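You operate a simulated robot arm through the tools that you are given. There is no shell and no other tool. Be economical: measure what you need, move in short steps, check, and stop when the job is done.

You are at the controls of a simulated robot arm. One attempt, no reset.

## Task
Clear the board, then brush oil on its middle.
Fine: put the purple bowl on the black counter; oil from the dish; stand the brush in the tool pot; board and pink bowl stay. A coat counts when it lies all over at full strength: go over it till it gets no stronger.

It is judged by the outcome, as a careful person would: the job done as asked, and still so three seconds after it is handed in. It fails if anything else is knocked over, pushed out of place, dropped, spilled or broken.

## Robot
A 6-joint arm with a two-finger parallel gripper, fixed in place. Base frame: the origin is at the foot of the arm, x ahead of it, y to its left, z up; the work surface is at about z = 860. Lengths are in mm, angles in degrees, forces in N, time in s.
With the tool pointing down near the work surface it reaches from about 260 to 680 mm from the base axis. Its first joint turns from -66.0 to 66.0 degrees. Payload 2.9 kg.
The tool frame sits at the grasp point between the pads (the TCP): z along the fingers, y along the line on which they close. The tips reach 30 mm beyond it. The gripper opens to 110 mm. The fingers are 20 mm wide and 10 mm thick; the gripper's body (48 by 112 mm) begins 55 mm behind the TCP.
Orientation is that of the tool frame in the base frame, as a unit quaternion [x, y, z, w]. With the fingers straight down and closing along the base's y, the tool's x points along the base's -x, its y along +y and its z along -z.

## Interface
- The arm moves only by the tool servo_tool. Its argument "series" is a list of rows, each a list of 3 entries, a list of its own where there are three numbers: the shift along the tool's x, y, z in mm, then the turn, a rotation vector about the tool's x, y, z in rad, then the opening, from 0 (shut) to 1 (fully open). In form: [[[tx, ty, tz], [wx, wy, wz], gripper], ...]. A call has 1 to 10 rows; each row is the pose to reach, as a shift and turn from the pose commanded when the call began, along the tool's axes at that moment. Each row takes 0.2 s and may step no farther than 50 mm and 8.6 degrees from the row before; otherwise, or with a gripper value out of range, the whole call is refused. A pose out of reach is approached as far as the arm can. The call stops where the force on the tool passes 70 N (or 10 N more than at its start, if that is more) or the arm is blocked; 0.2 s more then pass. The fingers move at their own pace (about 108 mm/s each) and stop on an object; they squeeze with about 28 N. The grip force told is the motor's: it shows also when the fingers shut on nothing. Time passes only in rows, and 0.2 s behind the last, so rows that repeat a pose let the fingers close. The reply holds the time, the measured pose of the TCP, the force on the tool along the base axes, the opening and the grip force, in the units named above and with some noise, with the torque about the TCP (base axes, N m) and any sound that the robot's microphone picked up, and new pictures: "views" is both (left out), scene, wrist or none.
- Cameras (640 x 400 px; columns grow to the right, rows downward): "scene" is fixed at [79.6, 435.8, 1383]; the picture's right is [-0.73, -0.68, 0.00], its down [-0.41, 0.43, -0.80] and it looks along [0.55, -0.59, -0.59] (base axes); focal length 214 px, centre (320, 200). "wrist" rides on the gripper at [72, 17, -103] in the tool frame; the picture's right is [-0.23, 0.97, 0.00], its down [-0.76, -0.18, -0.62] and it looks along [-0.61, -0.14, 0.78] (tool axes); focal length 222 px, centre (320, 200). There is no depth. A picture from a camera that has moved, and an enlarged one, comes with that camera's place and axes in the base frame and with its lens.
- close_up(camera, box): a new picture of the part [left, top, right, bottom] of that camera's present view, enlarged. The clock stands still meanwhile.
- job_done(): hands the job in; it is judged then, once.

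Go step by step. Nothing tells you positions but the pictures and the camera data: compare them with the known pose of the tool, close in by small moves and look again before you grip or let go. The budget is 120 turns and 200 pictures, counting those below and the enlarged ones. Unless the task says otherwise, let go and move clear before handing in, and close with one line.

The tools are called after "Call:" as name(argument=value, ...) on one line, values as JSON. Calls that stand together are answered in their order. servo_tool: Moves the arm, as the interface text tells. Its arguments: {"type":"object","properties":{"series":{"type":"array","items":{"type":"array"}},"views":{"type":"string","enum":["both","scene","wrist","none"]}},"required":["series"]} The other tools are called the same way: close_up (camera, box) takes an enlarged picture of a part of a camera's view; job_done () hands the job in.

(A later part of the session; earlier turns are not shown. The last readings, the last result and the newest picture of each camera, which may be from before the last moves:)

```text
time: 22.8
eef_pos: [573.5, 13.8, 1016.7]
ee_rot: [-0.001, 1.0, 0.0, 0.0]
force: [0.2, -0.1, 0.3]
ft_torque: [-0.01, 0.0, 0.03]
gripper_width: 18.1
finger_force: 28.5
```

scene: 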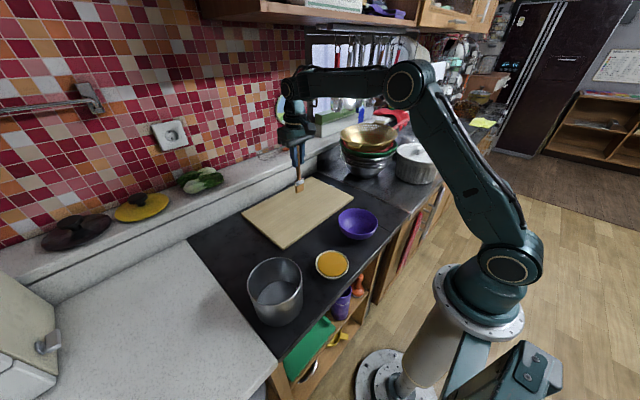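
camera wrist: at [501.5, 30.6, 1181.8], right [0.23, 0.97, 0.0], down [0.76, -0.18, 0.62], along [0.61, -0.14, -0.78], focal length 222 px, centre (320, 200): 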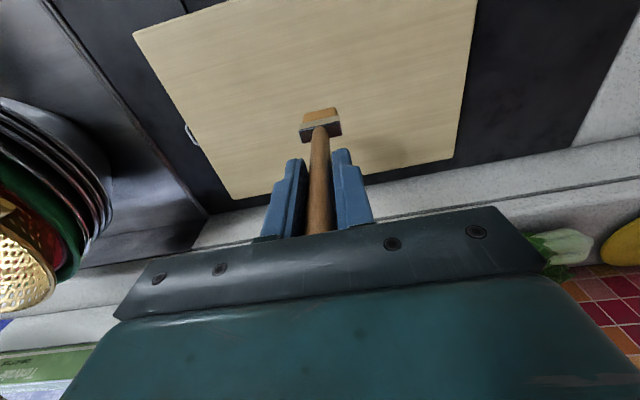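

I saw no contact at z 1017, so I'll go on in small steps.

Call:
servo_tool(series=[[[0, 0, 1.5], [0, 0, 0], 0], [[0, 0, 3], [0, 0, 0], 0]], views="none")

Call:
close_up(camera="scene", box=[260, 160, 340, 220])

```text
time: 23.4
eef_pos: [573.1, 14.2, 1013.0]
ee_rot: [0.0, 1.0, -0.001, 0.001]
force: [-0.8, 0.1, 0.7]
ft_torque: [0.0, 0.02, -0.02]
gripper_width: 17.8
finger_force: 28.4
```

```text
6.67 times, centred on (300, 190) of scene
camera zoom: at [79.7, 435.8, 1383.0], right [-0.73, -0.68, 0.0], down [-0.41, 0.43, -0.8], along [0.55, -0.59, -0.59], focal length 1430 px, centre (453, 267)
```

zoom: 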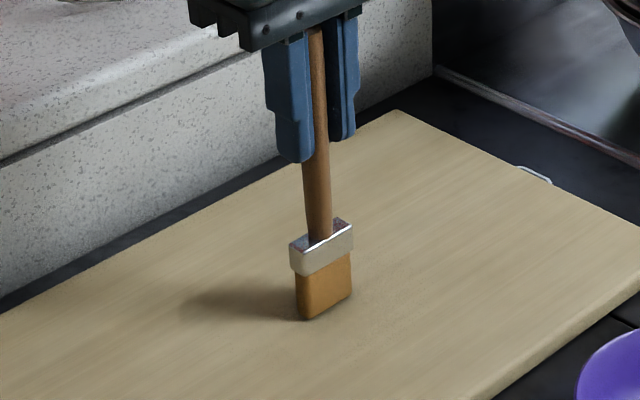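

Call:
servo_tool(series=[[[0, 0, 1.5], [0, 0, 0], 0], [[0, 0, 2.5], [0, 0, 0], 0]], views="none")

```text
time: 24.0
eef_pos: [573.5, 14.1, 1012.8]
ee_rot: [0.001, 1.0, 0.0, 0.002]
force: [-3.1, -0.2, 10.0]
ft_torque: [-0.07, 0.38, -0.02]
gripper_width: 18.1
finger_force: 28.0
```

The brush is touching with about 10 N. I'll make a short test stroke along x and look.

Call:
servo_tool(series=[[[15, 0, 0], [0, 0, 0], 0], [[30, 0, 0], [0, 0, 0], 0], [[45, 0, 0], [0, 0, 0], 0], [[30, 0, 0], [0, 0, 0], 0], [[10, 0, 0], [0, 0, 0], 0], [[-10, 0, 0], [0, 0, 0], 0], [[-30, 0, 0], [0, 0, 0], 0], [[-45, 0, 0], [0, 0, 0], 0]], views="none")

Call:
close_up(camera="scene", box=[240, 160, 360, 235])

Call:
close_up(camera="wrist", box=[160, 0, 480, 200])

```text
time: 25.8
eef_pos: [619.5, 13.8, 1009.9]
ee_rot: [0.0, 1.0, -0.001, 0.001]
force: [-0.8, -0.5, 4.7]
ft_torque: [-0.07, 0.16, -0.03]
gripper_width: 18.1
finger_force: 27.8
```

```text
5.33 times, centred on (300, 198) of scene
camera zoom: at [79.5, 435.8, 1383.0], right [-0.73, -0.68, 0.0], down [-0.41, 0.43, -0.8], along [0.55, -0.59, -0.59], focal length 1144 px, centre (427, 213)
```

zoom: 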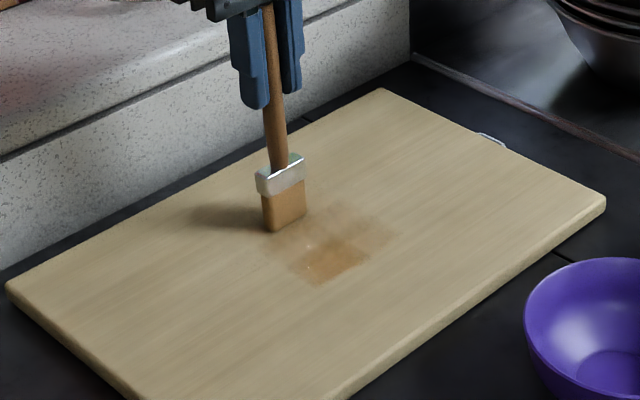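

```text
2.00 times, centred on (320, 100) of wrist
camera zoom: at [547.0, 30.7, 1113.1], right [0.23, 0.97, 0.0], down [0.76, -0.18, 0.62], along [0.61, -0.14, -0.78], focal length 444 px, centre (320, 400)
```

zoom: 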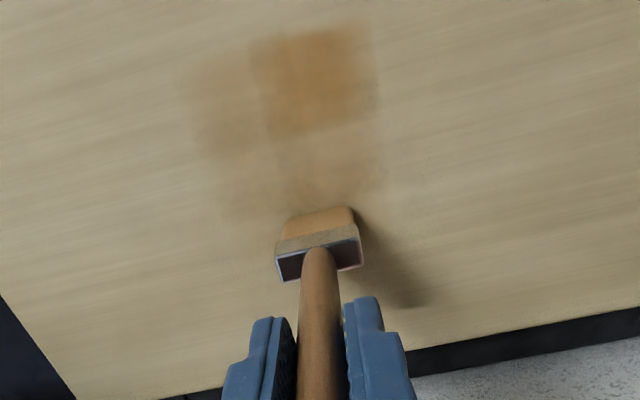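

The oil shows as a patch around x 543–610, y −25–49, darkest where the brush pressed longest. I'll press slightly more and go over the middle in strips.

Call:
servo_tool(series=[[[5, 0, 2], [0, 0, 0], 0], [[25, 0, 2], [0, 0, 0], 0], [[45, 0, 2], [0, 0, 0], 0], [[65, 0, 2], [0, 0, 0], 0], [[80, 0, 2], [0, 0, 0], 0], [[80, -22, 2], [0, 0, 0], 0], [[60, -22, 2], [0, 0, 0], 0], [[40, -22, 2], [0, 0, 0], 0], [[20, -22, 2], [0, 0, 0], 0], [[0, -22, 2], [0, 0, 0], 0]], views="none")

Call:
close_up(camera="scene", box=[240, 160, 360, 235])

Call:
close_up(camera="wrist", box=[160, 0, 480, 200])

```text
time: 28.0
eef_pos: [617.7, -7.6, 1009.3]
ee_rot: [0.0, 1.0, 0.0, 0.002]
force: [-4.5, -1.2, 12.3]
ft_torque: [-0.02, 0.63, 0.0]
gripper_width: 18.1
finger_force: 28.0
```

```text
5.33 times, centred on (300, 198) of scene
camera zoom: at [79.3, 435.8, 1383.0], right [-0.73, -0.68, 0.0], down [-0.41, 0.43, -0.8], along [0.55, -0.59, -0.59], focal length 1144 px, centre (427, 213)
```

zoom: 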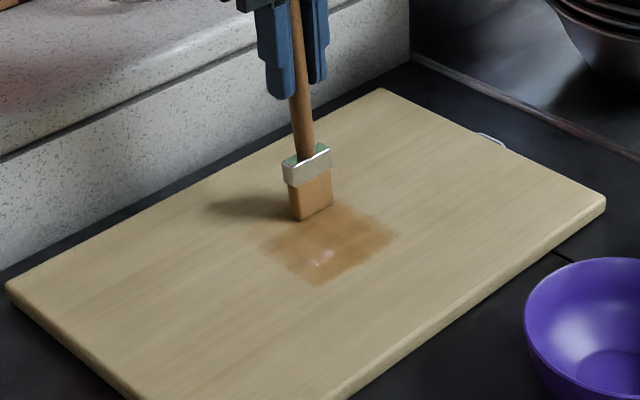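

```text
2.00 times, centred on (320, 100) of wrist
camera zoom: at [546.0, 8.6, 1111.7], right [0.23, 0.97, 0.0], down [0.76, -0.18, 0.62], along [0.61, -0.14, -0.78], focal length 444 px, centre (320, 400)
```

zoom: 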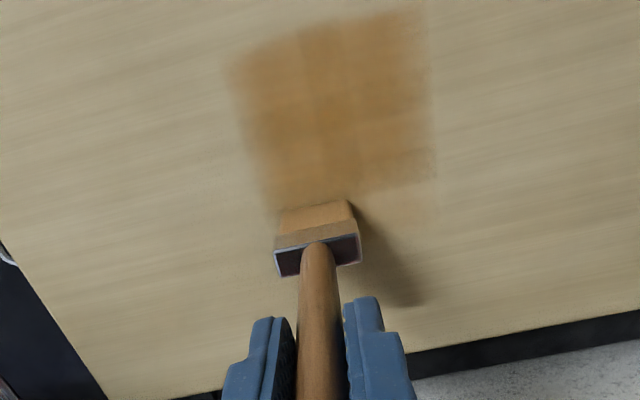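

A fixed rectangle, about x 545–607 and y −29–50, is filling in. I'll cover the left strip next, then go over everything again.

Call:
servo_tool(series=[[[10, 20, 0.5], [0, 0, 0], 0], [[10, 38, 0.5], [0, 0, 0], 0], [[28, 38, 0.5], [0, 0, 0], 0], [[46, 38, 0.5], [0, 0, 0], 0], [[64, 38, 0.5], [0, 0, 0], 0], [[76, 38, 0.5], [0, 0, 0], 0], [[76, 20, 0.5], [0, 0, 0], 0], [[56, 20, 0.5], [0, 0, 0], 0], [[36, 20, 0.5], [0, 0, 0], 0], [[16, 20, 0.5], [0, 0, 0], 0]], views="none")

Call:
servo_tool(series=[[[0, -18, 0], [0, 0, 0], 0], [[20, -18, 0], [0, 0, 0], 0], [[40, -18, 0], [0, 0, 0], 0], [[60, -18, 0], [0, 0, 0], 0], [[60, -30, 0], [0, 0, 0], 0], [[40, -30, 0], [0, 0, 0], 0], [[20, -30, 0], [0, 0, 0], 0], [[0, -30, 0], [0, 0, 0], 0], [[-4, -30, 0], [0, 0, 0], 0]], views="none")

Call:
close_up(camera="scene", box=[240, 160, 360, 235])

Call:
close_up(camera="wrist", box=[160, 0, 480, 200])

```text
time: 30.2
eef_pos: [603.7, 10.9, 1008.2]
ee_rot: [0.0, 1.0, 0.001, 0.001]
force: [-4.1, -0.3, 13.5]
ft_torque: [0.02, 0.48, -0.01]
gripper_width: 18.2
finger_force: 28.4
```

```text
time: 32.2
eef_pos: [606.1, -18.0, 1007.7]
ee_rot: [0.0, 1.0, 0.0, 0.001]
force: [-3.4, 0.0, 11.2]
ft_torque: [0.03, 0.52, -0.01]
gripper_width: 18.0
finger_force: 28.2
```

```text
5.33 times, centred on (300, 198) of scene
camera zoom: at [79.4, 435.8, 1383.0], right [-0.73, -0.68, 0.0], down [-0.41, 0.43, -0.8], along [0.55, -0.59, -0.59], focal length 1144 px, centre (427, 213)
```

zoom: 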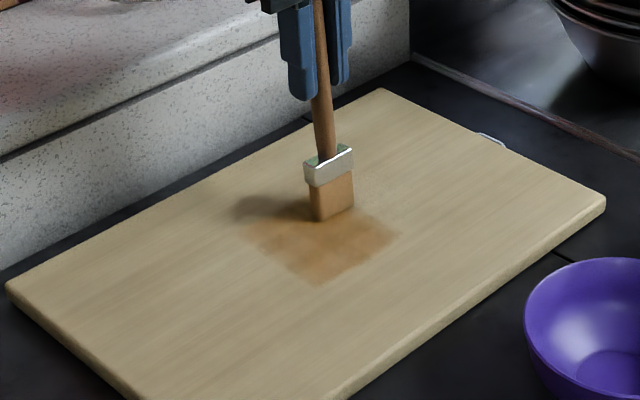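

```text
2.00 times, centred on (320, 100) of wrist
camera zoom: at [534.3, -1.2, 1111.3], right [0.23, 0.97, 0.0], down [0.76, -0.18, 0.62], along [0.61, -0.14, -0.78], focal length 444 px, centre (320, 400)
```

zoom: 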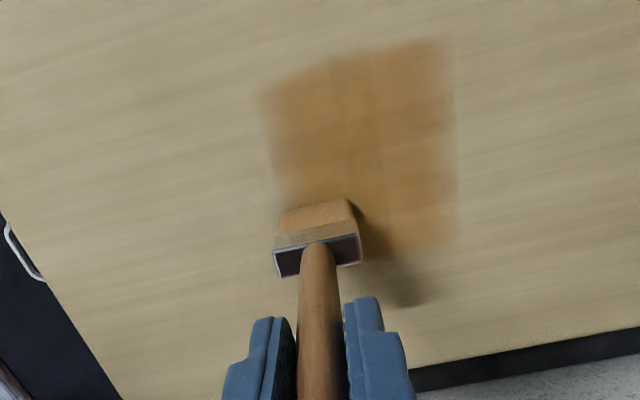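

I need a clear view of the coat, so I'll lift the brush and shift it aside.

Call:
servo_tool(series=[[[10, -5, -25], [0, 0, 0], 0], [[40, -5, -60], [0, 0, 0], 0], [[70, -5, -90], [0, 0, 0], 0], [[100, -5, -90], [0, 0, 0], 0]], views="wrist")

Call:
close_up(camera="scene", box=[240, 160, 360, 235])

Call:
close_up(camera="wrist", box=[200, 80, 440, 230])

```text
time: 33.2
eef_pos: [505.8, -23.6, 1098.2]
ee_rot: [0.0, 1.0, 0.0, 0.001]
force: [0.1, -0.5, -0.7]
ft_torque: [0.03, 0.02, -0.02]
gripper_width: 18.4
finger_force: 28.6
camera wrist: at [433.7, -6.5, 1200.7], right [0.23, 0.97, 0.0], down [0.76, -0.18, 0.62], along [0.61, -0.14, -0.78], focal length 222 px, centre (320, 200)
```

wrist: 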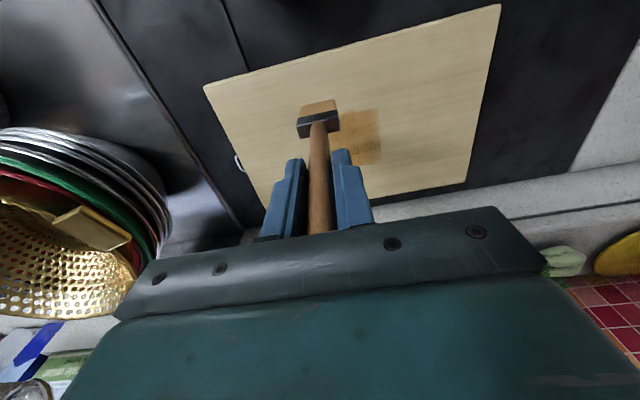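

```text
5.33 times, centred on (300, 198) of scene
camera zoom: at [79.7, 435.8, 1383.0], right [-0.73, -0.68, 0.0], down [-0.41, 0.43, -0.8], along [0.55, -0.59, -0.59], focal length 1144 px, centre (427, 213)
```

zoom: 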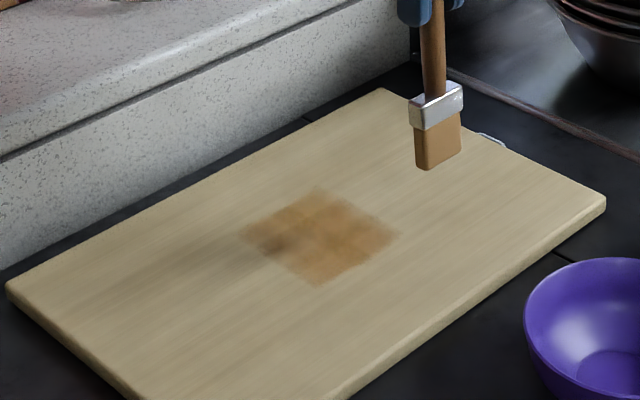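

```text
2.67 times, centred on (320, 155) of wrist
camera zoom: at [433.7, -6.5, 1200.7], right [0.23, 0.97, 0.0], down [0.76, -0.18, 0.62], along [0.61, -0.14, -0.78], focal length 592 px, centre (320, 320)
```

zoom: 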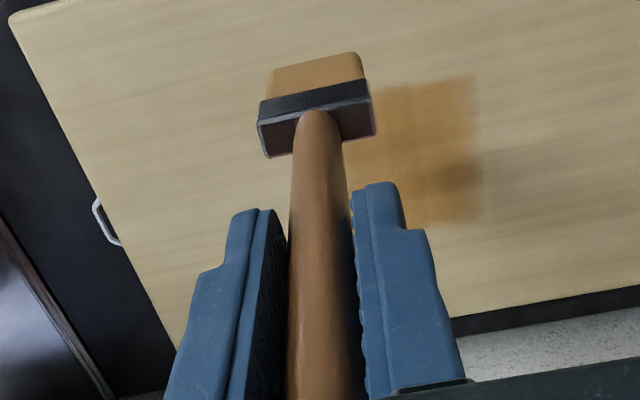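

The coat covers a rectangle of roughly x 541–632, y −35–48, and is still light. I'll re-dip the brush before going over it again.

Call:
servo_tool(series=[[[34, 27, 0], [0, 0, 0], 0], [[68, 55, 0], [0, 0, 0], 0], [[102, 82, 0], [0, 0, 0], 0], [[136, 110, 0], [0, 0, 0], 0], [[170, 138, 0], [0, 0, 0], 0], [[203, 164, 0], [0, 0, 0], 0], [[203, 164, 30], [0, 0, 0], 0], [[203, 164, 60], [0, 0, 0], 0], [[203, 164, 72], [0, 0, 0], 0]], views="none")

Call:
close_up(camera="scene", box=[290, 220, 370, 280])

```text
time: 35.2
eef_pos: [305.0, 142.3, 1025.9]
ee_rot: [0.0, 1.0, 0.0, 0.0]
force: [-1.2, -0.4, -0.6]
ft_torque: [-0.02, -0.01, 0.0]
gripper_width: 17.9
finger_force: 28.2
```

```text
6.67 times, centred on (330, 250) of scene
camera zoom: at [79.6, 435.8, 1383.0], right [-0.73, -0.68, 0.0], down [-0.41, 0.43, -0.8], along [0.55, -0.59, -0.59], focal length 1430 px, centre (253, -133)
```

zoom: 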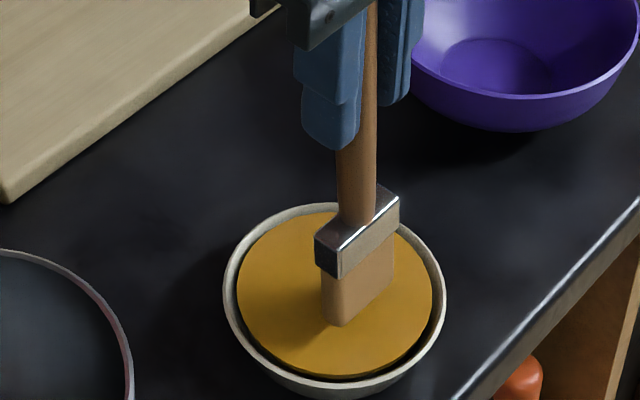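

Call:
servo_tool(series=[[[0, 0, 3], [0, 0, 0], 0], [[0, 0, 6], [0, 0, 0], 0]], views="none")

Call:
close_up(camera="scene", box=[290, 220, 370, 280])

```text
time: 35.8
eef_pos: [303.9, 141.6, 1020.4]
ee_rot: [0.0, 1.0, 0.001, 0.001]
force: [0.2, -0.1, -0.1]
ft_torque: [-0.01, 0.02, -0.02]
gripper_width: 18.0
finger_force: 28.2
```

```text
6.67 times, centred on (330, 250) of scene
camera zoom: at [79.6, 435.8, 1383.0], right [-0.73, -0.68, 0.0], down [-0.41, 0.43, -0.8], along [0.55, -0.59, -0.59], focal length 1430 px, centre (253, -133)
```

zoom: 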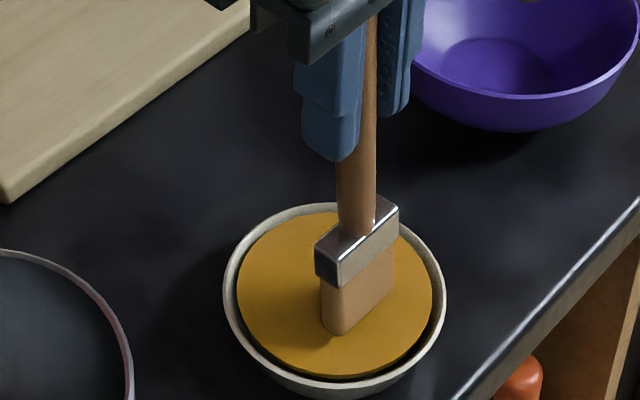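

Call:
servo_tool(series=[[[0, 0, 2], [0, 0, 0], 0], [[0, 0, 4], [0, 0, 0], 0]], views="none")

Call:
close_up(camera="scene", box=[290, 220, 370, 280])

```text
time: 36.4
eef_pos: [303.9, 142.1, 1015.7]
ee_rot: [-0.001, 1.0, 0.0, 0.001]
force: [-0.1, 0.2, -0.7]
ft_torque: [0.0, 0.01, -0.03]
gripper_width: 18.0
finger_force: 28.5
```

```text
6.67 times, centred on (330, 250) of scene
camera zoom: at [79.6, 435.8, 1383.0], right [-0.73, -0.68, 0.0], down [-0.41, 0.43, -0.8], along [0.55, -0.59, -0.59], focal length 1430 px, centre (253, -133)
```

zoom: 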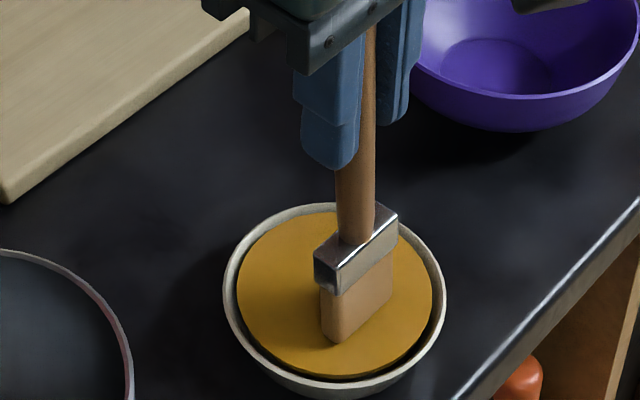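

Call:
servo_tool(series=[[[0, 0, 2], [0, 0, 0], 0], [[0, 0, 4], [0, 0, 0], 0]], views="none")

Call:
close_up(camera="scene", box=[290, 220, 370, 280])

```text
time: 37.0
eef_pos: [304.6, 142.0, 1012.0]
ee_rot: [0.0, 1.0, 0.0, 0.002]
force: [-1.6, -2.0, 23.0]
ft_torque: [-0.19, 0.2, 0.07]
gripper_width: 18.1
finger_force: 27.8
```

```text
6.67 times, centred on (330, 250) of scene
camera zoom: at [79.4, 435.7, 1383.0], right [-0.73, -0.68, 0.0], down [-0.41, 0.43, -0.8], along [0.55, -0.59, -0.59], focal length 1430 px, centre (253, -133)
```

zoom: 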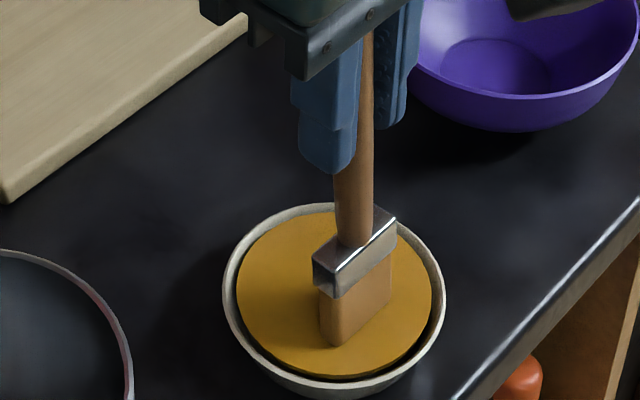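

The brush is re-oiled, with contact at TCP z≈1013. I'll lift and carry it to the far left corner of the patch.

Call:
servo_tool(series=[[[0, 0, -35], [0, 0, 0], 0], [[0, 0, -80], [0, 0, 0], 0], [[-40, -12, -84], [0, 0, 0], 0], [[-82, -25, -84], [0, 0, 0], 0], [[-124, -38, -84], [0, 0, 0], 0], [[-166, -51, -84], [0, 0, 0], 0], [[-208, -64, -84], [0, 0, 0], 0], [[-250, -77, -70], [0, 0, 0], 0], [[-290, -90, -50], [0, 0, 0], 0], [[-325, -102, -30], [0, 0, 0], 0]], views="none")

Call:
servo_tool(series=[[[0, 0, 20], [0, 0, 0], 0], [[0, 0, 30], [0, 0, 0], 0], [[0, 0, 33], [0, 0, 0], 0]], views="none")

Call:
close_up(camera="scene", box=[240, 160, 360, 235])

```text
time: 39.2
eef_pos: [629.1, 39.6, 1041.0]
ee_rot: [0.0, 1.0, 0.0, 0.0]
force: [-0.7, 0.1, 0.0]
ft_torque: [0.05, 0.01, 0.0]
gripper_width: 18.0
finger_force: 27.8
```

```text
time: 40.0
eef_pos: [629.1, 40.2, 1009.4]
ee_rot: [0.0, 1.0, 0.0, 0.001]
force: [0.0, 0.0, 0.8]
ft_torque: [-0.04, 0.01, -0.02]
gripper_width: 18.0
finger_force: 28.0
```

```text
5.33 times, centred on (300, 198) of scene
camera zoom: at [79.7, 435.8, 1383.0], right [-0.73, -0.68, 0.0], down [-0.41, 0.43, -0.8], along [0.55, -0.59, -0.59], focal length 1144 px, centre (427, 213)
```

zoom: 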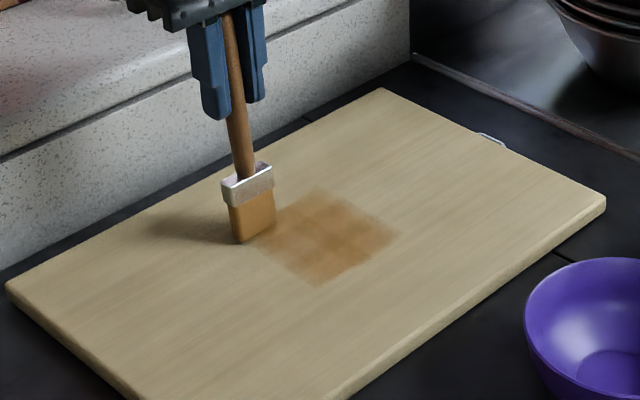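

The bristles are well loaded. I'll press down and run strips at y≈40 and 20.

Call:
servo_tool(series=[[[0, 0, 4], [0, 0, 0], 0], [[10, 0, 5], [0, 0, 0], 0], [[30, 0, 5], [0, 0, 0], 0], [[50, 0, 5], [0, 0, 0], 0], [[70, 0, 5], [0, 0, 0], 0], [[90, -4, 5], [0, 0, 0], 0], [[90, -20, 5], [0, 0, 0], 0], [[70, -20, 5], [0, 0, 0], 0], [[50, -20, 5], [0, 0, 0], 0], [[30, -20, 5], [0, 0, 0], 0]], views="none")

Call:
close_up(camera="scene", box=[240, 160, 360, 235])

Call:
close_up(camera="wrist", box=[160, 0, 480, 200])

```text
time: 42.2
eef_pos: [599.2, 19.4, 1003.5]
ee_rot: [0.0, 1.0, 0.0, 0.0]
force: [-1.2, 0.0, 4.8]
ft_torque: [-0.02, 0.18, 0.0]
gripper_width: 18.0
finger_force: 27.8
```

```text
5.33 times, centred on (300, 198) of scene
camera zoom: at [79.5, 435.8, 1383.0], right [-0.73, -0.68, 0.0], down [-0.41, 0.43, -0.8], along [0.55, -0.59, -0.59], focal length 1144 px, centre (427, 213)
```

zoom: 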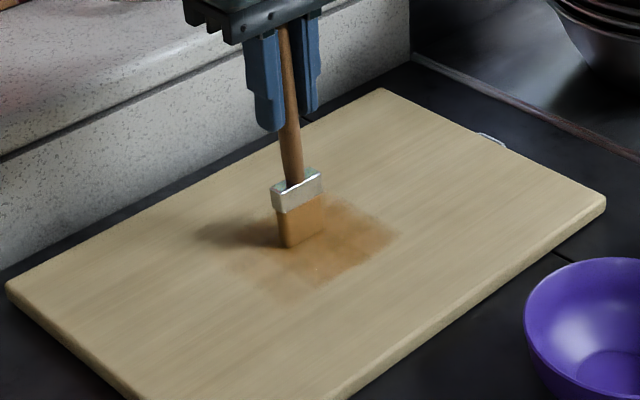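

```text
2.00 times, centred on (320, 100) of wrist
camera zoom: at [526.6, 35.5, 1106.9], right [0.23, 0.97, 0.0], down [0.76, -0.18, 0.62], along [0.61, -0.14, -0.78], focal length 444 px, centre (320, 400)
```

zoom: 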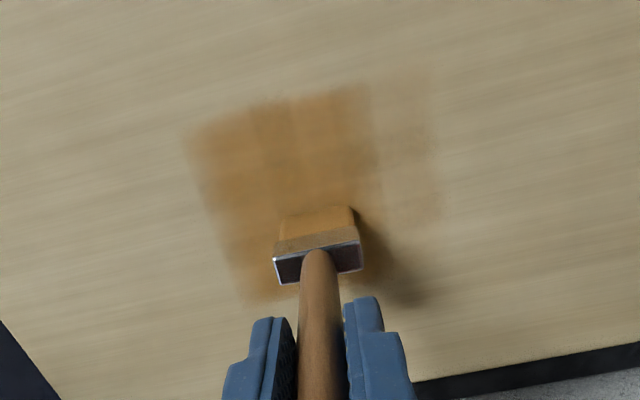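

A faint new column shows out to y≈78, so the target seems to be the middle third of the board, about x 540–628 and y −55–80. I'll run full strips across all of it.

Call:
servo_tool(series=[[[-15, 20, 1], [0, 0, 0], 0], [[-30, 42, 1], [0, 0, 0], 0], [[-10, 42, 1], [0, 0, 0], 0], [[12, 42, 1], [0, 0, 0], 0], [[34, 42, 1], [0, 0, 0], 0], [[58, 42, 1], [0, 0, 0], 0], [[58, 26, 1], [0, 0, 0], 0], [[34, 26, 1], [0, 0, 0], 0], [[10, 26, 1], [0, 0, 0], 0], [[-14, 26, 1], [0, 0, 0], 0]], views="none")

Call:
close_up(camera="wrist", box=[160, 0, 480, 200])

Call:
servo_tool(series=[[[-15, -18, 0.5], [0, 0, 0], 0], [[10, -18, 0.5], [0, 0, 0], 0], [[34, -18, 0.5], [0, 0, 0], 0], [[58, -18, 0.5], [0, 0, 0], 0], [[72, -22, 0.5], [0, 0, 0], 0], [[72, -36, 0.5], [0, 0, 0], 0], [[50, -36, 0.5], [0, 0, 0], 0], [[26, -36, 0.5], [0, 0, 0], 0], [[4, -36, 0.5], [0, 0, 0], 0], [[-15, -36, 0.5], [0, 0, 0], 0]], views="none")

Call:
servo_tool(series=[[[0, -18, 0.5], [0, 0, 0], 0], [[22, -18, 0.5], [0, 0, 0], 0], [[44, -18, 0.5], [0, 0, 0], 0], [[66, -18, 0.5], [0, 0, 0], 0], [[87, -22, 0.5], [0, 0, 0], 0], [[87, -36, 0.5], [0, 0, 0], 0], [[64, -36, 0.5], [0, 0, 0], 0], [[42, -36, 0.5], [0, 0, 0], 0], [[20, -36, 0.5], [0, 0, 0], 0], [[0, -36, 0.5], [0, 0, 0], 0]], views="none")

Call:
close_up(camera="scene", box=[240, 160, 360, 235])

Call:
close_up(camera="wrist", box=[160, 0, 480, 200])

```text
time: 44.4
eef_pos: [612.8, 45.5, 1003.8]
ee_rot: [0.0, 1.0, -0.001, 0.0]
force: [-3.1, 0.0, 5.7]
ft_torque: [0.03, 0.22, -0.01]
gripper_width: 17.8
finger_force: 28.1
```

```text
2.00 times, centred on (320, 100) of wrist
camera zoom: at [540.7, 61.7, 1106.7], right [0.23, 0.97, 0.0], down [0.76, -0.18, 0.62], along [0.61, -0.14, -0.78], focal length 444 px, centre (320, 400)
```

zoom: 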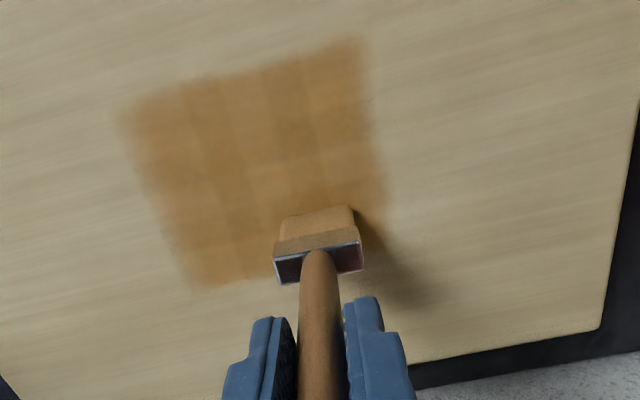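

```text
time: 46.6
eef_pos: [627.3, 8.8, 1002.5]
ee_rot: [0.001, 1.0, 0.0, 0.0]
force: [-3.5, 0.4, 8.8]
ft_torque: [0.06, 0.4, -0.02]
gripper_width: 18.3
finger_force: 27.7
```

```text
time: 48.8
eef_pos: [627.3, -26.3, 1001.3]
ee_rot: [0.001, 1.0, 0.0, 0.001]
force: [-3.5, 0.3, 12.6]
ft_torque: [-0.02, 0.46, -0.01]
gripper_width: 18.0
finger_force: 28.3
```

```text
5.33 times, centred on (300, 198) of scene
camera zoom: at [79.3, 435.8, 1383.0], right [-0.73, -0.68, 0.0], down [-0.41, 0.43, -0.8], along [0.55, -0.59, -0.59], focal length 1144 px, centre (427, 213)
```

zoom: 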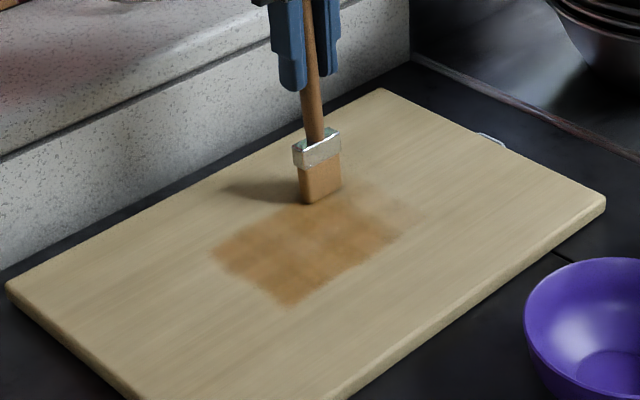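

```text
2.00 times, centred on (320, 100) of wrist
camera zoom: at [555.4, -10.5, 1106.0], right [0.23, 0.97, 0.0], down [0.76, -0.18, 0.62], along [0.61, -0.14, -0.78], focal length 444 px, centre (320, 400)
```

zoom: 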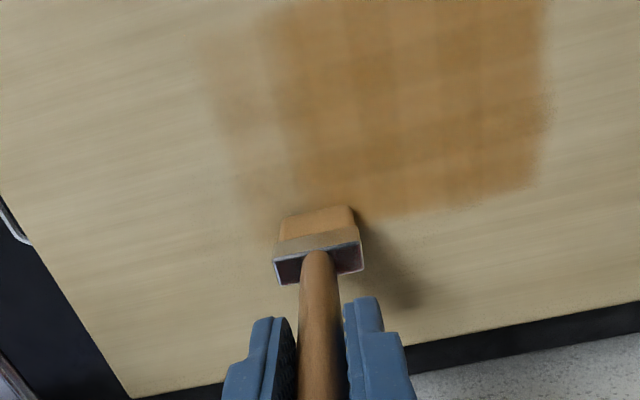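

The faint right column, down to y≈−55, still needs work. I'll cover the strip at y≈−45, then lift for a clear view.

Call:
servo_tool(series=[[[0, -20, 0.5], [0, 0, 0], 0], [[22, -20, 0.5], [0, 0, 0], 0], [[44, -20, 0.5], [0, 0, 0], 0], [[66, -20, 0.5], [0, 0, 0], 0], [[88, -20, 0.5], [0, 0, 0], 0], [[66, -12, 0.5], [0, 0, 0], 0], [[44, -12, 0.5], [0, 0, 0], 0], [[22, -12, 0.5], [0, 0, 0], 0], [[0, -12, 0.5], [0, 0, 0], 0]], views="none")

Call:
servo_tool(series=[[[20, 0, -30], [0, 0, 0], 0], [[60, 0, -50], [0, 0, 0], 0], [[100, 0, -80], [0, 0, 0], 0], [[140, 0, -100], [0, 0, 0], 0]], views="none")

Call:
close_up(camera="scene", box=[250, 170, 346, 230])

Call:
close_up(camera="wrist", box=[200, 50, 520, 250])

```text
time: 50.8
eef_pos: [627.5, -38.4, 1002.4]
ee_rot: [0.0, 1.0, 0.0, 0.0]
force: [-4.5, -0.7, 13.2]
ft_torque: [0.02, 0.5, -0.02]
gripper_width: 18.2
finger_force: 27.8
```

```text
time: 51.8
eef_pos: [486.6, -38.7, 1101.1]
ee_rot: [-0.001, 1.0, 0.001, 0.001]
force: [0.2, -0.6, -0.3]
ft_torque: [-0.01, -0.01, -0.01]
gripper_width: 17.8
finger_force: 27.9
```

```text
6.67 times, centred on (298, 200) of scene
camera zoom: at [79.6, 435.8, 1383.0], right [-0.73, -0.68, 0.0], down [-0.41, 0.43, -0.8], along [0.55, -0.59, -0.59], focal length 1430 px, centre (467, 200)
```

zoom: 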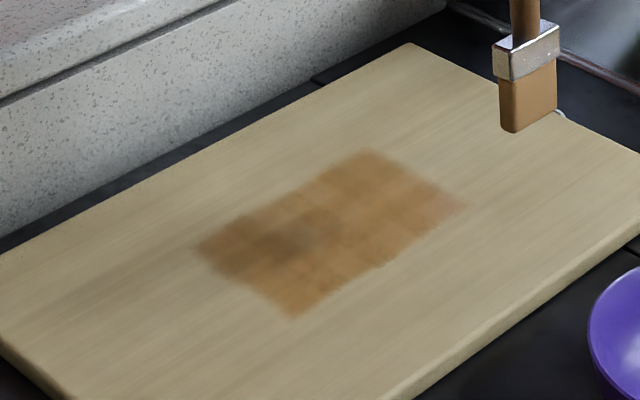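

```text
2.00 times, centred on (360, 150) of wrist
camera zoom: at [414.5, -22.3, 1204.2], right [0.23, 0.97, 0.0], down [0.76, -0.18, 0.62], along [0.61, -0.14, -0.78], focal length 444 px, centre (240, 300)
```

zoom: 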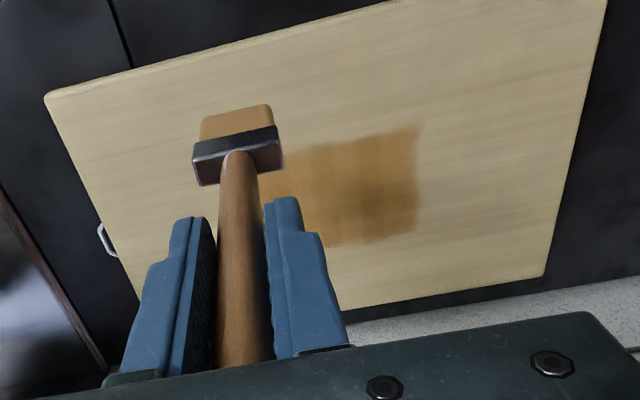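

The patch now spans about x 542–628, y −62–75, centred on the board, but it's uneven. I'll re-dip the brush for another full coat.

Call:
servo_tool(series=[[[31, 30, 0], [0, 0, 0], 0], [[62, 60, 0], [0, 0, 0], 0], [[93, 90, 0], [0, 0, 0], 0], [[124, 120, 0], [0, 0, 0], 0], [[155, 150, 0], [0, 0, 0], 0], [[183, 180, 0], [0, 0, 0], 0], [[183, 180, 35], [0, 0, 0], 0], [[183, 180, 70], [0, 0, 0], 0], [[183, 180, 86], [0, 0, 0], 0], [[183, 180, 90], [0, 0, 0], 0]], views="none")

Call:
close_up(camera="scene", box=[290, 220, 370, 280])

```text
time: 54.0
eef_pos: [304.0, 142.1, 1010.5]
ee_rot: [0.0, 1.0, 0.0, 0.001]
force: [-0.1, -0.4, -0.4]
ft_torque: [-0.04, -0.03, -0.04]
gripper_width: 17.9
finger_force: 28.3
```

```text
6.67 times, centred on (330, 250) of scene
camera zoom: at [79.6, 435.8, 1383.0], right [-0.73, -0.68, 0.0], down [-0.41, 0.43, -0.8], along [0.55, -0.59, -0.59], focal length 1430 px, centre (253, -133)
```

zoom: 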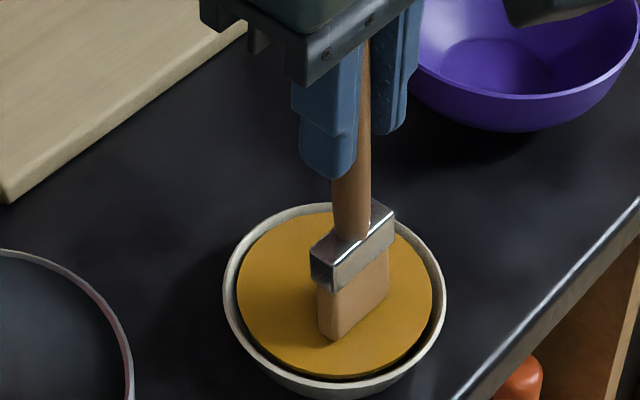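

Call:
servo_tool(series=[[[0, 0, 2], [0, 0, 0], 0], [[0, 0, 3.5], [0, 0, 0], 0]], views="none")

```text
time: 54.6
eef_pos: [305.3, 142.0, 1007.2]
ee_rot: [0.001, 1.0, 0.001, 0.002]
force: [-3.5, -0.6, 14.2]
ft_torque: [-0.02, 0.39, -0.02]
gripper_width: 18.1
finger_force: 27.8
```

The bristles are in the oil with 14 N. I'll return to the patch's far left corner.

Call:
servo_tool(series=[[[0, 0, -40], [0, 0, 0], 0], [[0, 0, -85], [0, 0, 0], 0], [[-42, -10, -88], [0, 0, 0], 0], [[-84, -20, -88], [0, 0, 0], 0], [[-126, -30, -88], [0, 0, 0], 0], [[-168, -40, -88], [0, 0, 0], 0], [[-210, -50, -88], [0, 0, 0], 0], [[-252, -60, -75], [0, 0, 0], 0], [[-290, -70, -50], [0, 0, 0], 0], [[-325, -76, -20], [0, 0, 0], 0]], views="none")

Call:
servo_tool(series=[[[0, 0, 15], [0, 0, 0], 0], [[0, 0, 24], [0, 0, 0], 0], [[0, 0, 27], [0, 0, 0], 0]], views="none")

```text
time: 56.8
eef_pos: [631.5, 65.6, 1027.2]
ee_rot: [-0.001, 1.0, 0.0, 0.001]
force: [-0.2, -0.8, 0.7]
ft_torque: [0.02, -0.02, 0.01]
gripper_width: 18.0
finger_force: 28.1
```

```text
time: 57.6
eef_pos: [630.8, 64.9, 1002.4]
ee_rot: [-0.001, 1.0, -0.001, 0.002]
force: [-1.3, -0.1, 5.5]
ft_torque: [0.05, 0.2, 0.01]
gripper_width: 17.6
finger_force: 28.4
```

Contact is 5.5 N. I'll do the second coat in overlapping strips.

Call:
servo_tool(series=[[[20, 0, 1], [0, 0, 0], 0], [[44, 0, 1], [0, 0, 0], 0], [[68, 0, 1], [0, 0, 0], 0], [[92, 0, 1], [0, 0, 0], 0], [[92, -20, 1], [0, 0, 0], 0], [[68, -20, 1], [0, 0, 0], 0], [[44, -20, 1], [0, 0, 0], 0], [[20, -20, 1], [0, 0, 0], 0], [[0, -20, 1], [0, 0, 0], 0], [[0, -38, 1], [0, 0, 0], 0]], views="none")

Call:
servo_tool(series=[[[20, 0, 0.5], [0, 0, 0], 0], [[44, 0, 0.5], [0, 0, 0], 0], [[68, 0, 0.5], [0, 0, 0], 0], [[92, 0, 0.5], [0, 0, 0], 0], [[92, -20, 0.5], [0, 0, 0], 0], [[68, -20, 0.5], [0, 0, 0], 0], [[44, -20, 0.5], [0, 0, 0], 0], [[20, -20, 0.5], [0, 0, 0], 0], [[0, -20, 0.5], [0, 0, 0], 0], [[0, -40, 0.5], [0, 0, 0], 0]], views="none")

Call:
servo_tool(series=[[[20, 0, 0], [0, 0, 0], 0], [[44, 0, 0], [0, 0, 0], 0], [[68, 0, 0], [0, 0, 0], 0], [[92, 0, 0], [0, 0, 0], 0], [[92, -20, 0], [0, 0, 0], 0], [[68, -20, 0], [0, 0, 0], 0], [[44, -20, 0], [0, 0, 0], 0], [[20, -20, 0], [0, 0, 0], 0], [[0, -20, 0], [0, 0, 0], 0], [[0, -38, 0], [0, 0, 0], 0]], views="none")

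Call:
servo_tool(series=[[[20, 0, 0], [0, 0, 0], 0], [[44, 0, 0], [0, 0, 0], 0], [[68, 0, 0], [0, 0, 0], 0], [[92, 0, 0], [0, 0, 0], 0], [[100, 0, -30], [0, 0, 0], 0], [[130, 0, -60], [0, 0, 0], 0], [[150, 0, -98], [0, 0, 0], 0]], views="none")

Call:
close_up(camera="scene", box=[250, 170, 346, 230])

Call:
close_up(camera="wrist", box=[200, 50, 520, 250])

```text
time: 59.8
eef_pos: [630.4, 27.8, 999.3]
ee_rot: [0.0, 1.0, 0.0, 0.0]
force: [0.3, -0.5, -0.8]
ft_torque: [0.01, 0.02, 0.02]
gripper_width: 18.0
finger_force: 28.1
```

```text
time: 62.0
eef_pos: [630.1, -11.8, 998.9]
ee_rot: [-0.001, 1.0, 0.0, 0.001]
force: [0.3, 0.1, 0.2]
ft_torque: [0.0, 0.02, 0.03]
gripper_width: 17.9
finger_force: 28.2
```

```text
time: 64.2
eef_pos: [630.3, -49.6, 999.5]
ee_rot: [-0.001, 1.0, -0.001, 0.001]
force: [-0.3, -0.7, -0.8]
ft_torque: [0.03, -0.02, -0.02]
gripper_width: 18.2
finger_force: 27.9
```

```text
time: 65.8
eef_pos: [479.7, -49.3, 1096.9]
ee_rot: [0.0, 1.0, 0.0, 0.001]
force: [-0.8, 0.4, -0.1]
ft_torque: [0.0, 0.01, -0.06]
gripper_width: 18.0
finger_force: 27.5
```

```text
6.67 times, centred on (298, 200) of scene
camera zoom: at [79.6, 435.8, 1383.0], right [-0.73, -0.68, 0.0], down [-0.41, 0.43, -0.8], along [0.55, -0.59, -0.59], focal length 1430 px, centre (467, 200)
```

zoom: 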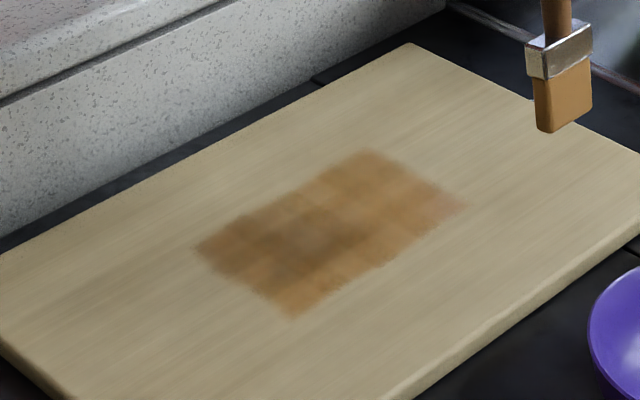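

```text
2.00 times, centred on (360, 150) of wrist
camera zoom: at [407.6, -33.7, 1201.2], right [0.23, 0.97, 0.0], down [0.76, -0.18, 0.62], along [0.61, -0.14, -0.78], focal length 444 px, centre (240, 300)
```

zoom: 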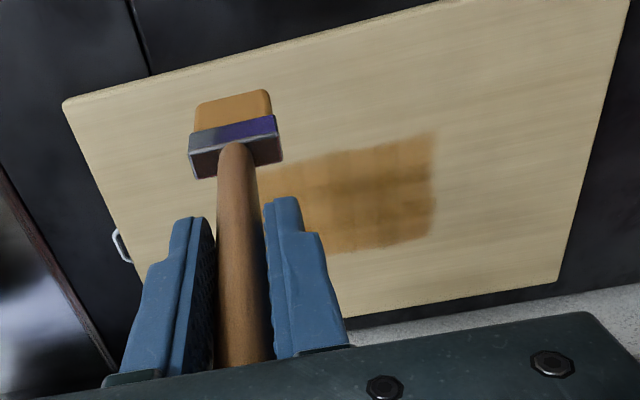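

Contact was lost after the first strips because the brush slid up in the grip. The patch edges haven't moved, so its extent is settled; I'll set the brush down again and feel for contact.

Call:
servo_tool(series=[[[-25, 0, 35], [0, 0, 0], 0], [[-50, 0, 70], [0, 0, 0], 0], [[-65, 0, 97], [0, 0, 0], 0], [[-65, 0, 100], [0, 0, 0], 0]], views="none")

Call:
close_up(camera="scene", box=[250, 170, 346, 230])

```text
time: 66.8
eef_pos: [545.7, -49.6, 999.4]
ee_rot: [0.0, 1.0, 0.0, 0.002]
force: [-0.7, 0.4, 6.8]
ft_torque: [0.04, 0.2, 0.0]
gripper_width: 18.1
finger_force: 27.8
```

```text
6.67 times, centred on (298, 200) of scene
camera zoom: at [79.5, 435.8, 1383.0], right [-0.73, -0.68, 0.0], down [-0.41, 0.43, -0.8], along [0.55, -0.59, -0.59], focal length 1430 px, centre (467, 200)
```

zoom: 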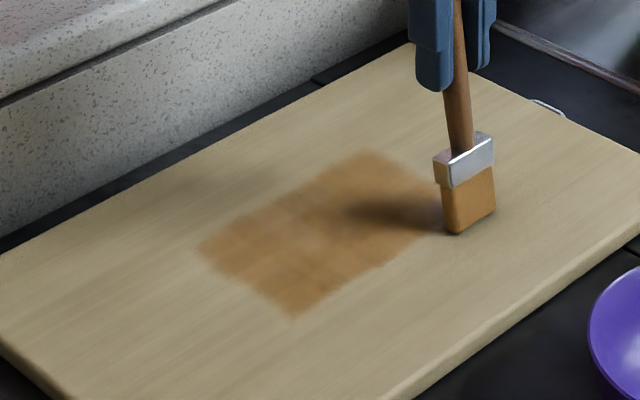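

Contact here is 7 N. I'll press about 2 mm deeper and redo the strips, working from the right.

Call:
servo_tool(series=[[[-15, 0, 2], [0, 0, 0], 0], [[-35, 0, 2], [0, 0, 0], 0], [[-55, 0, 2], [0, 0, 0], 0], [[-75, 0, 2], [0, 0, 0], 0], [[-90, 0, 2], [0, 0, 0], 0], [[-90, 16, 2], [0, 0, 0], 0], [[-70, 16, 2], [0, 0, 0], 0], [[-50, 16, 2], [0, 0, 0], 0], [[-30, 16, 2], [0, 0, 0], 0], [[-5, 16, 2], [0, 0, 0], 0]], views="none")

Call:
close_up(camera="scene", box=[250, 170, 346, 230])

```text
time: 69.0
eef_pos: [549.8, -34.4, 995.6]
ee_rot: [0.0, 1.0, 0.0, 0.001]
force: [0.8, 0.0, 4.2]
ft_torque: [0.04, -0.12, -0.03]
gripper_width: 17.9
finger_force: 28.1
```

```text
6.67 times, centred on (298, 200) of scene
camera zoom: at [79.6, 435.8, 1383.0], right [-0.73, -0.68, 0.0], down [-0.41, 0.43, -0.8], along [0.55, -0.59, -0.59], focal length 1430 px, centre (467, 200)
```

zoom: 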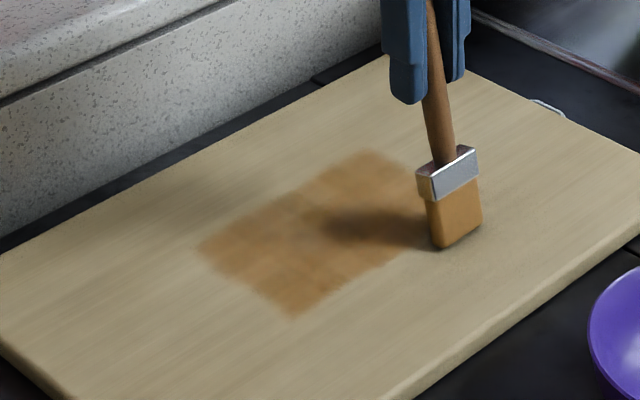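

The handle pivots in the grip under strokes along x and now leans, its tip about 20 mm towards −x. Strokes along y, the closing direction, are held rigidly, so I'll switch to those.

Call:
servo_tool(series=[[[-15, -11, 0.5], [0, 0, 0], 0], [[-15, 20, 0.5], [0, 0, 0], 0], [[-15, 56, 0.5], [0, 0, 0], 0], [[-15, 92, 0.5], [0, 0, 0], 0], [[-28, 92, 0.5], [0, 0, 0], 0], [[-28, 56, 0.5], [0, 0, 0], 0], [[-28, 20, 0.5], [0, 0, 0], 0], [[-28, -11, 0.5], [0, 0, 0], 0]], views="none")

Call:
close_up(camera="scene", box=[250, 170, 346, 230])

Call:
close_up(camera="wrist", box=[200, 0, 520, 200])

```text
time: 70.8
eef_pos: [575.9, -43.7, 994.8]
ee_rot: [0.0, 1.0, 0.0, 0.001]
force: [0.0, 2.4, 7.7]
ft_torque: [0.23, 0.11, -0.07]
gripper_width: 17.8
finger_force: 28.4
```

```text
6.67 times, centred on (298, 200) of scene
camera zoom: at [79.5, 435.9, 1382.9], right [-0.73, -0.68, 0.0], down [-0.41, 0.43, -0.8], along [0.55, -0.59, -0.59], focal length 1430 px, centre (467, 200)
```

zoom: 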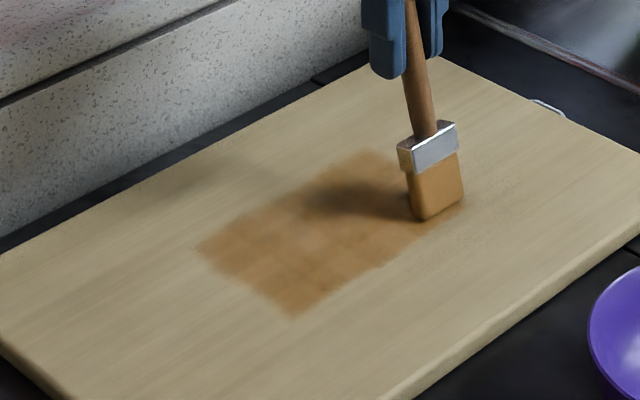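

```text
2.00 times, centred on (360, 100) of wrist
camera zoom: at [504.6, -29.4, 1098.4], right [0.23, 0.97, 0.0], down [0.76, -0.18, 0.63], along [0.61, -0.14, -0.78], focal length 444 px, centre (240, 400)
```

zoom: 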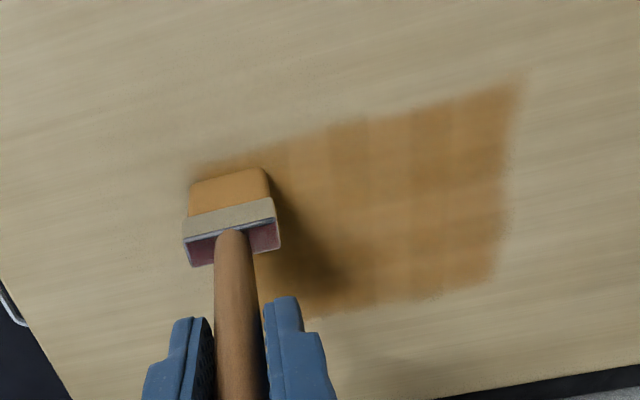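

This works with steady contact at 8 N. I'll continue the y-strips towards the far edge.

Call:
servo_tool(series=[[[-13, 0, 0.3], [0, 0, 0], 0], [[-13, 34, 0.3], [0, 0, 0], 0], [[-13, 68, 0.3], [0, 0, 0], 0], [[-13, 103, 0.3], [0, 0, 0], 0], [[-26, 103, 0.5], [0, 0, 0], 0], [[-26, 68, 0.5], [0, 0, 0], 0], [[-26, 34, 0.5], [0, 0, 0], 0], [[-26, 0, 0.5], [0, 0, 0], 0]], views="none")

Call:
servo_tool(series=[[[-13, 0, 0.3], [0, 0, 0], 0], [[-13, 34, 0.3], [0, 0, 0], 0], [[-13, 68, 0.3], [0, 0, 0], 0], [[-13, 103, 0.3], [0, 0, 0], 0], [[-26, 103, 0.5], [0, 0, 0], 0], [[-26, 68, 0.5], [0, 0, 0], 0], [[-26, 34, 0.5], [0, 0, 0], 0], [[-26, 0, 0.5], [0, 0, 0], 0]], views="none")

Call:
servo_tool(series=[[[-12, 0, 0.3], [0, 0, 0], 0], [[-12, 34, 0.3], [0, 0, 0], 0], [[-12, 68, 0.3], [0, 0, 0], 0], [[-12, 103, 0.3], [0, 0, 0], 0], [[-12, 68, 0.3], [0, 0, 0], 0], [[-12, 34, 0.3], [0, 0, 0], 0], [[-12, 0, 0.3], [0, 0, 0], 0]], views="none")

Call:
close_up(camera="scene", box=[250, 170, 346, 230])

Call:
close_up(camera="wrist", box=[200, 0, 520, 200])

```text
time: 72.6
eef_pos: [603.4, -45.1, 994.1]
ee_rot: [0.0, 1.0, 0.0, 0.0]
force: [-0.3, 2.1, 1.9]
ft_torque: [0.08, 0.06, -0.01]
gripper_width: 17.9
finger_force: 27.8
```

```text
time: 74.4
eef_pos: [628.6, -45.2, 993.7]
ee_rot: [0.0, 1.0, 0.0, 0.001]
force: [0.3, 3.5, 11.4]
ft_torque: [0.31, 0.24, -0.12]
gripper_width: 17.9
finger_force: 28.3
```

```text
time: 76.0
eef_pos: [641.7, -46.1, 993.1]
ee_rot: [0.0, 1.0, -0.001, 0.0]
force: [0.3, -0.7, 0.9]
ft_torque: [0.05, 0.03, -0.04]
gripper_width: 18.3
finger_force: 28.1
```

```text
6.67 times, centred on (298, 200) of scene
camera zoom: at [79.6, 435.9, 1383.0], right [-0.73, -0.68, 0.0], down [-0.41, 0.43, -0.8], along [0.55, -0.59, -0.59], focal length 1430 px, centre (467, 200)
```

zoom: 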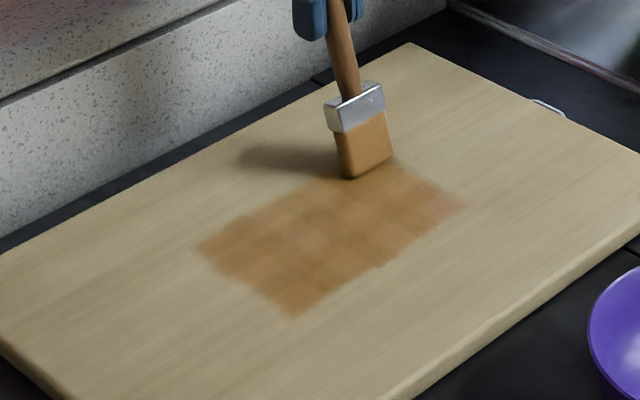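

```text
2.00 times, centred on (360, 100) of wrist
camera zoom: at [569.7, -29.7, 1096.8], right [0.23, 0.97, 0.0], down [0.76, -0.18, 0.62], along [0.61, -0.14, -0.78], focal length 444 px, centre (240, 400)
```

zoom: 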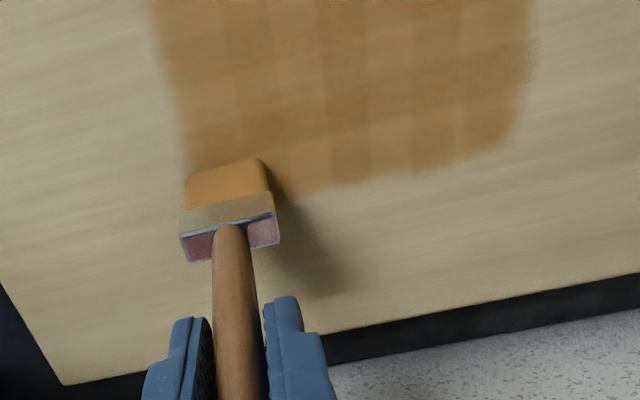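

The coat is building, but the corners are still lighter. I'll re-dip, with the TCP offset about 20 mm in x for the leaning brush, and watch it near the dish.

Call:
servo_tool(series=[[[20, 10, -40], [0, 0, 0], 0], [[50, 25, -75], [0, 0, 0], 0], [[90, 45, -85], [0, 0, 0], 0], [[130, 65, -88], [0, 0, 0], 0], [[170, 85, -88], [0, 0, 0], 0], [[210, 107, -88], [0, 0, 0], 0], [[250, 130, -88], [0, 0, 0], 0], [[285, 158, -88], [0, 0, 0], 0], [[316, 188, -80], [0, 0, 0], 0], [[316, 188, -40], [0, 0, 0], 0]], views="none")

Call:
close_up(camera="scene", box=[290, 210, 386, 280])

Call:
close_up(camera="wrist", box=[200, 20, 440, 220])

```text
time: 78.2
eef_pos: [326.2, 142.6, 1033.7]
ee_rot: [0.0, 1.0, 0.0, 0.001]
force: [0.1, -0.2, -1.2]
ft_torque: [-0.01, 0.03, 0.04]
gripper_width: 18.0
finger_force: 27.8
```

```text
5.71 times, centred on (338, 245) of scene
camera zoom: at [79.6, 435.8, 1383.0], right [-0.73, -0.68, 0.0], down [-0.41, 0.43, -0.8], along [0.55, -0.59, -0.59], focal length 1226 px, centre (217, -57)
```

zoom: 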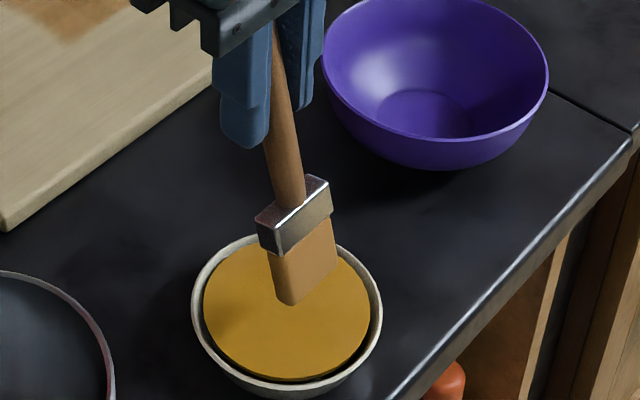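

```text
2.00 times, centred on (320, 120) of wrist
camera zoom: at [253.2, 158.8, 1136.6], right [0.23, 0.97, 0.0], down [0.76, -0.18, 0.62], along [0.61, -0.14, -0.78], focal length 444 px, centre (320, 360)
```

zoom: 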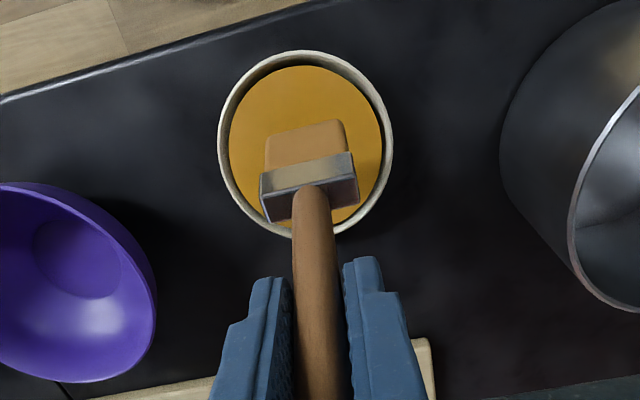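

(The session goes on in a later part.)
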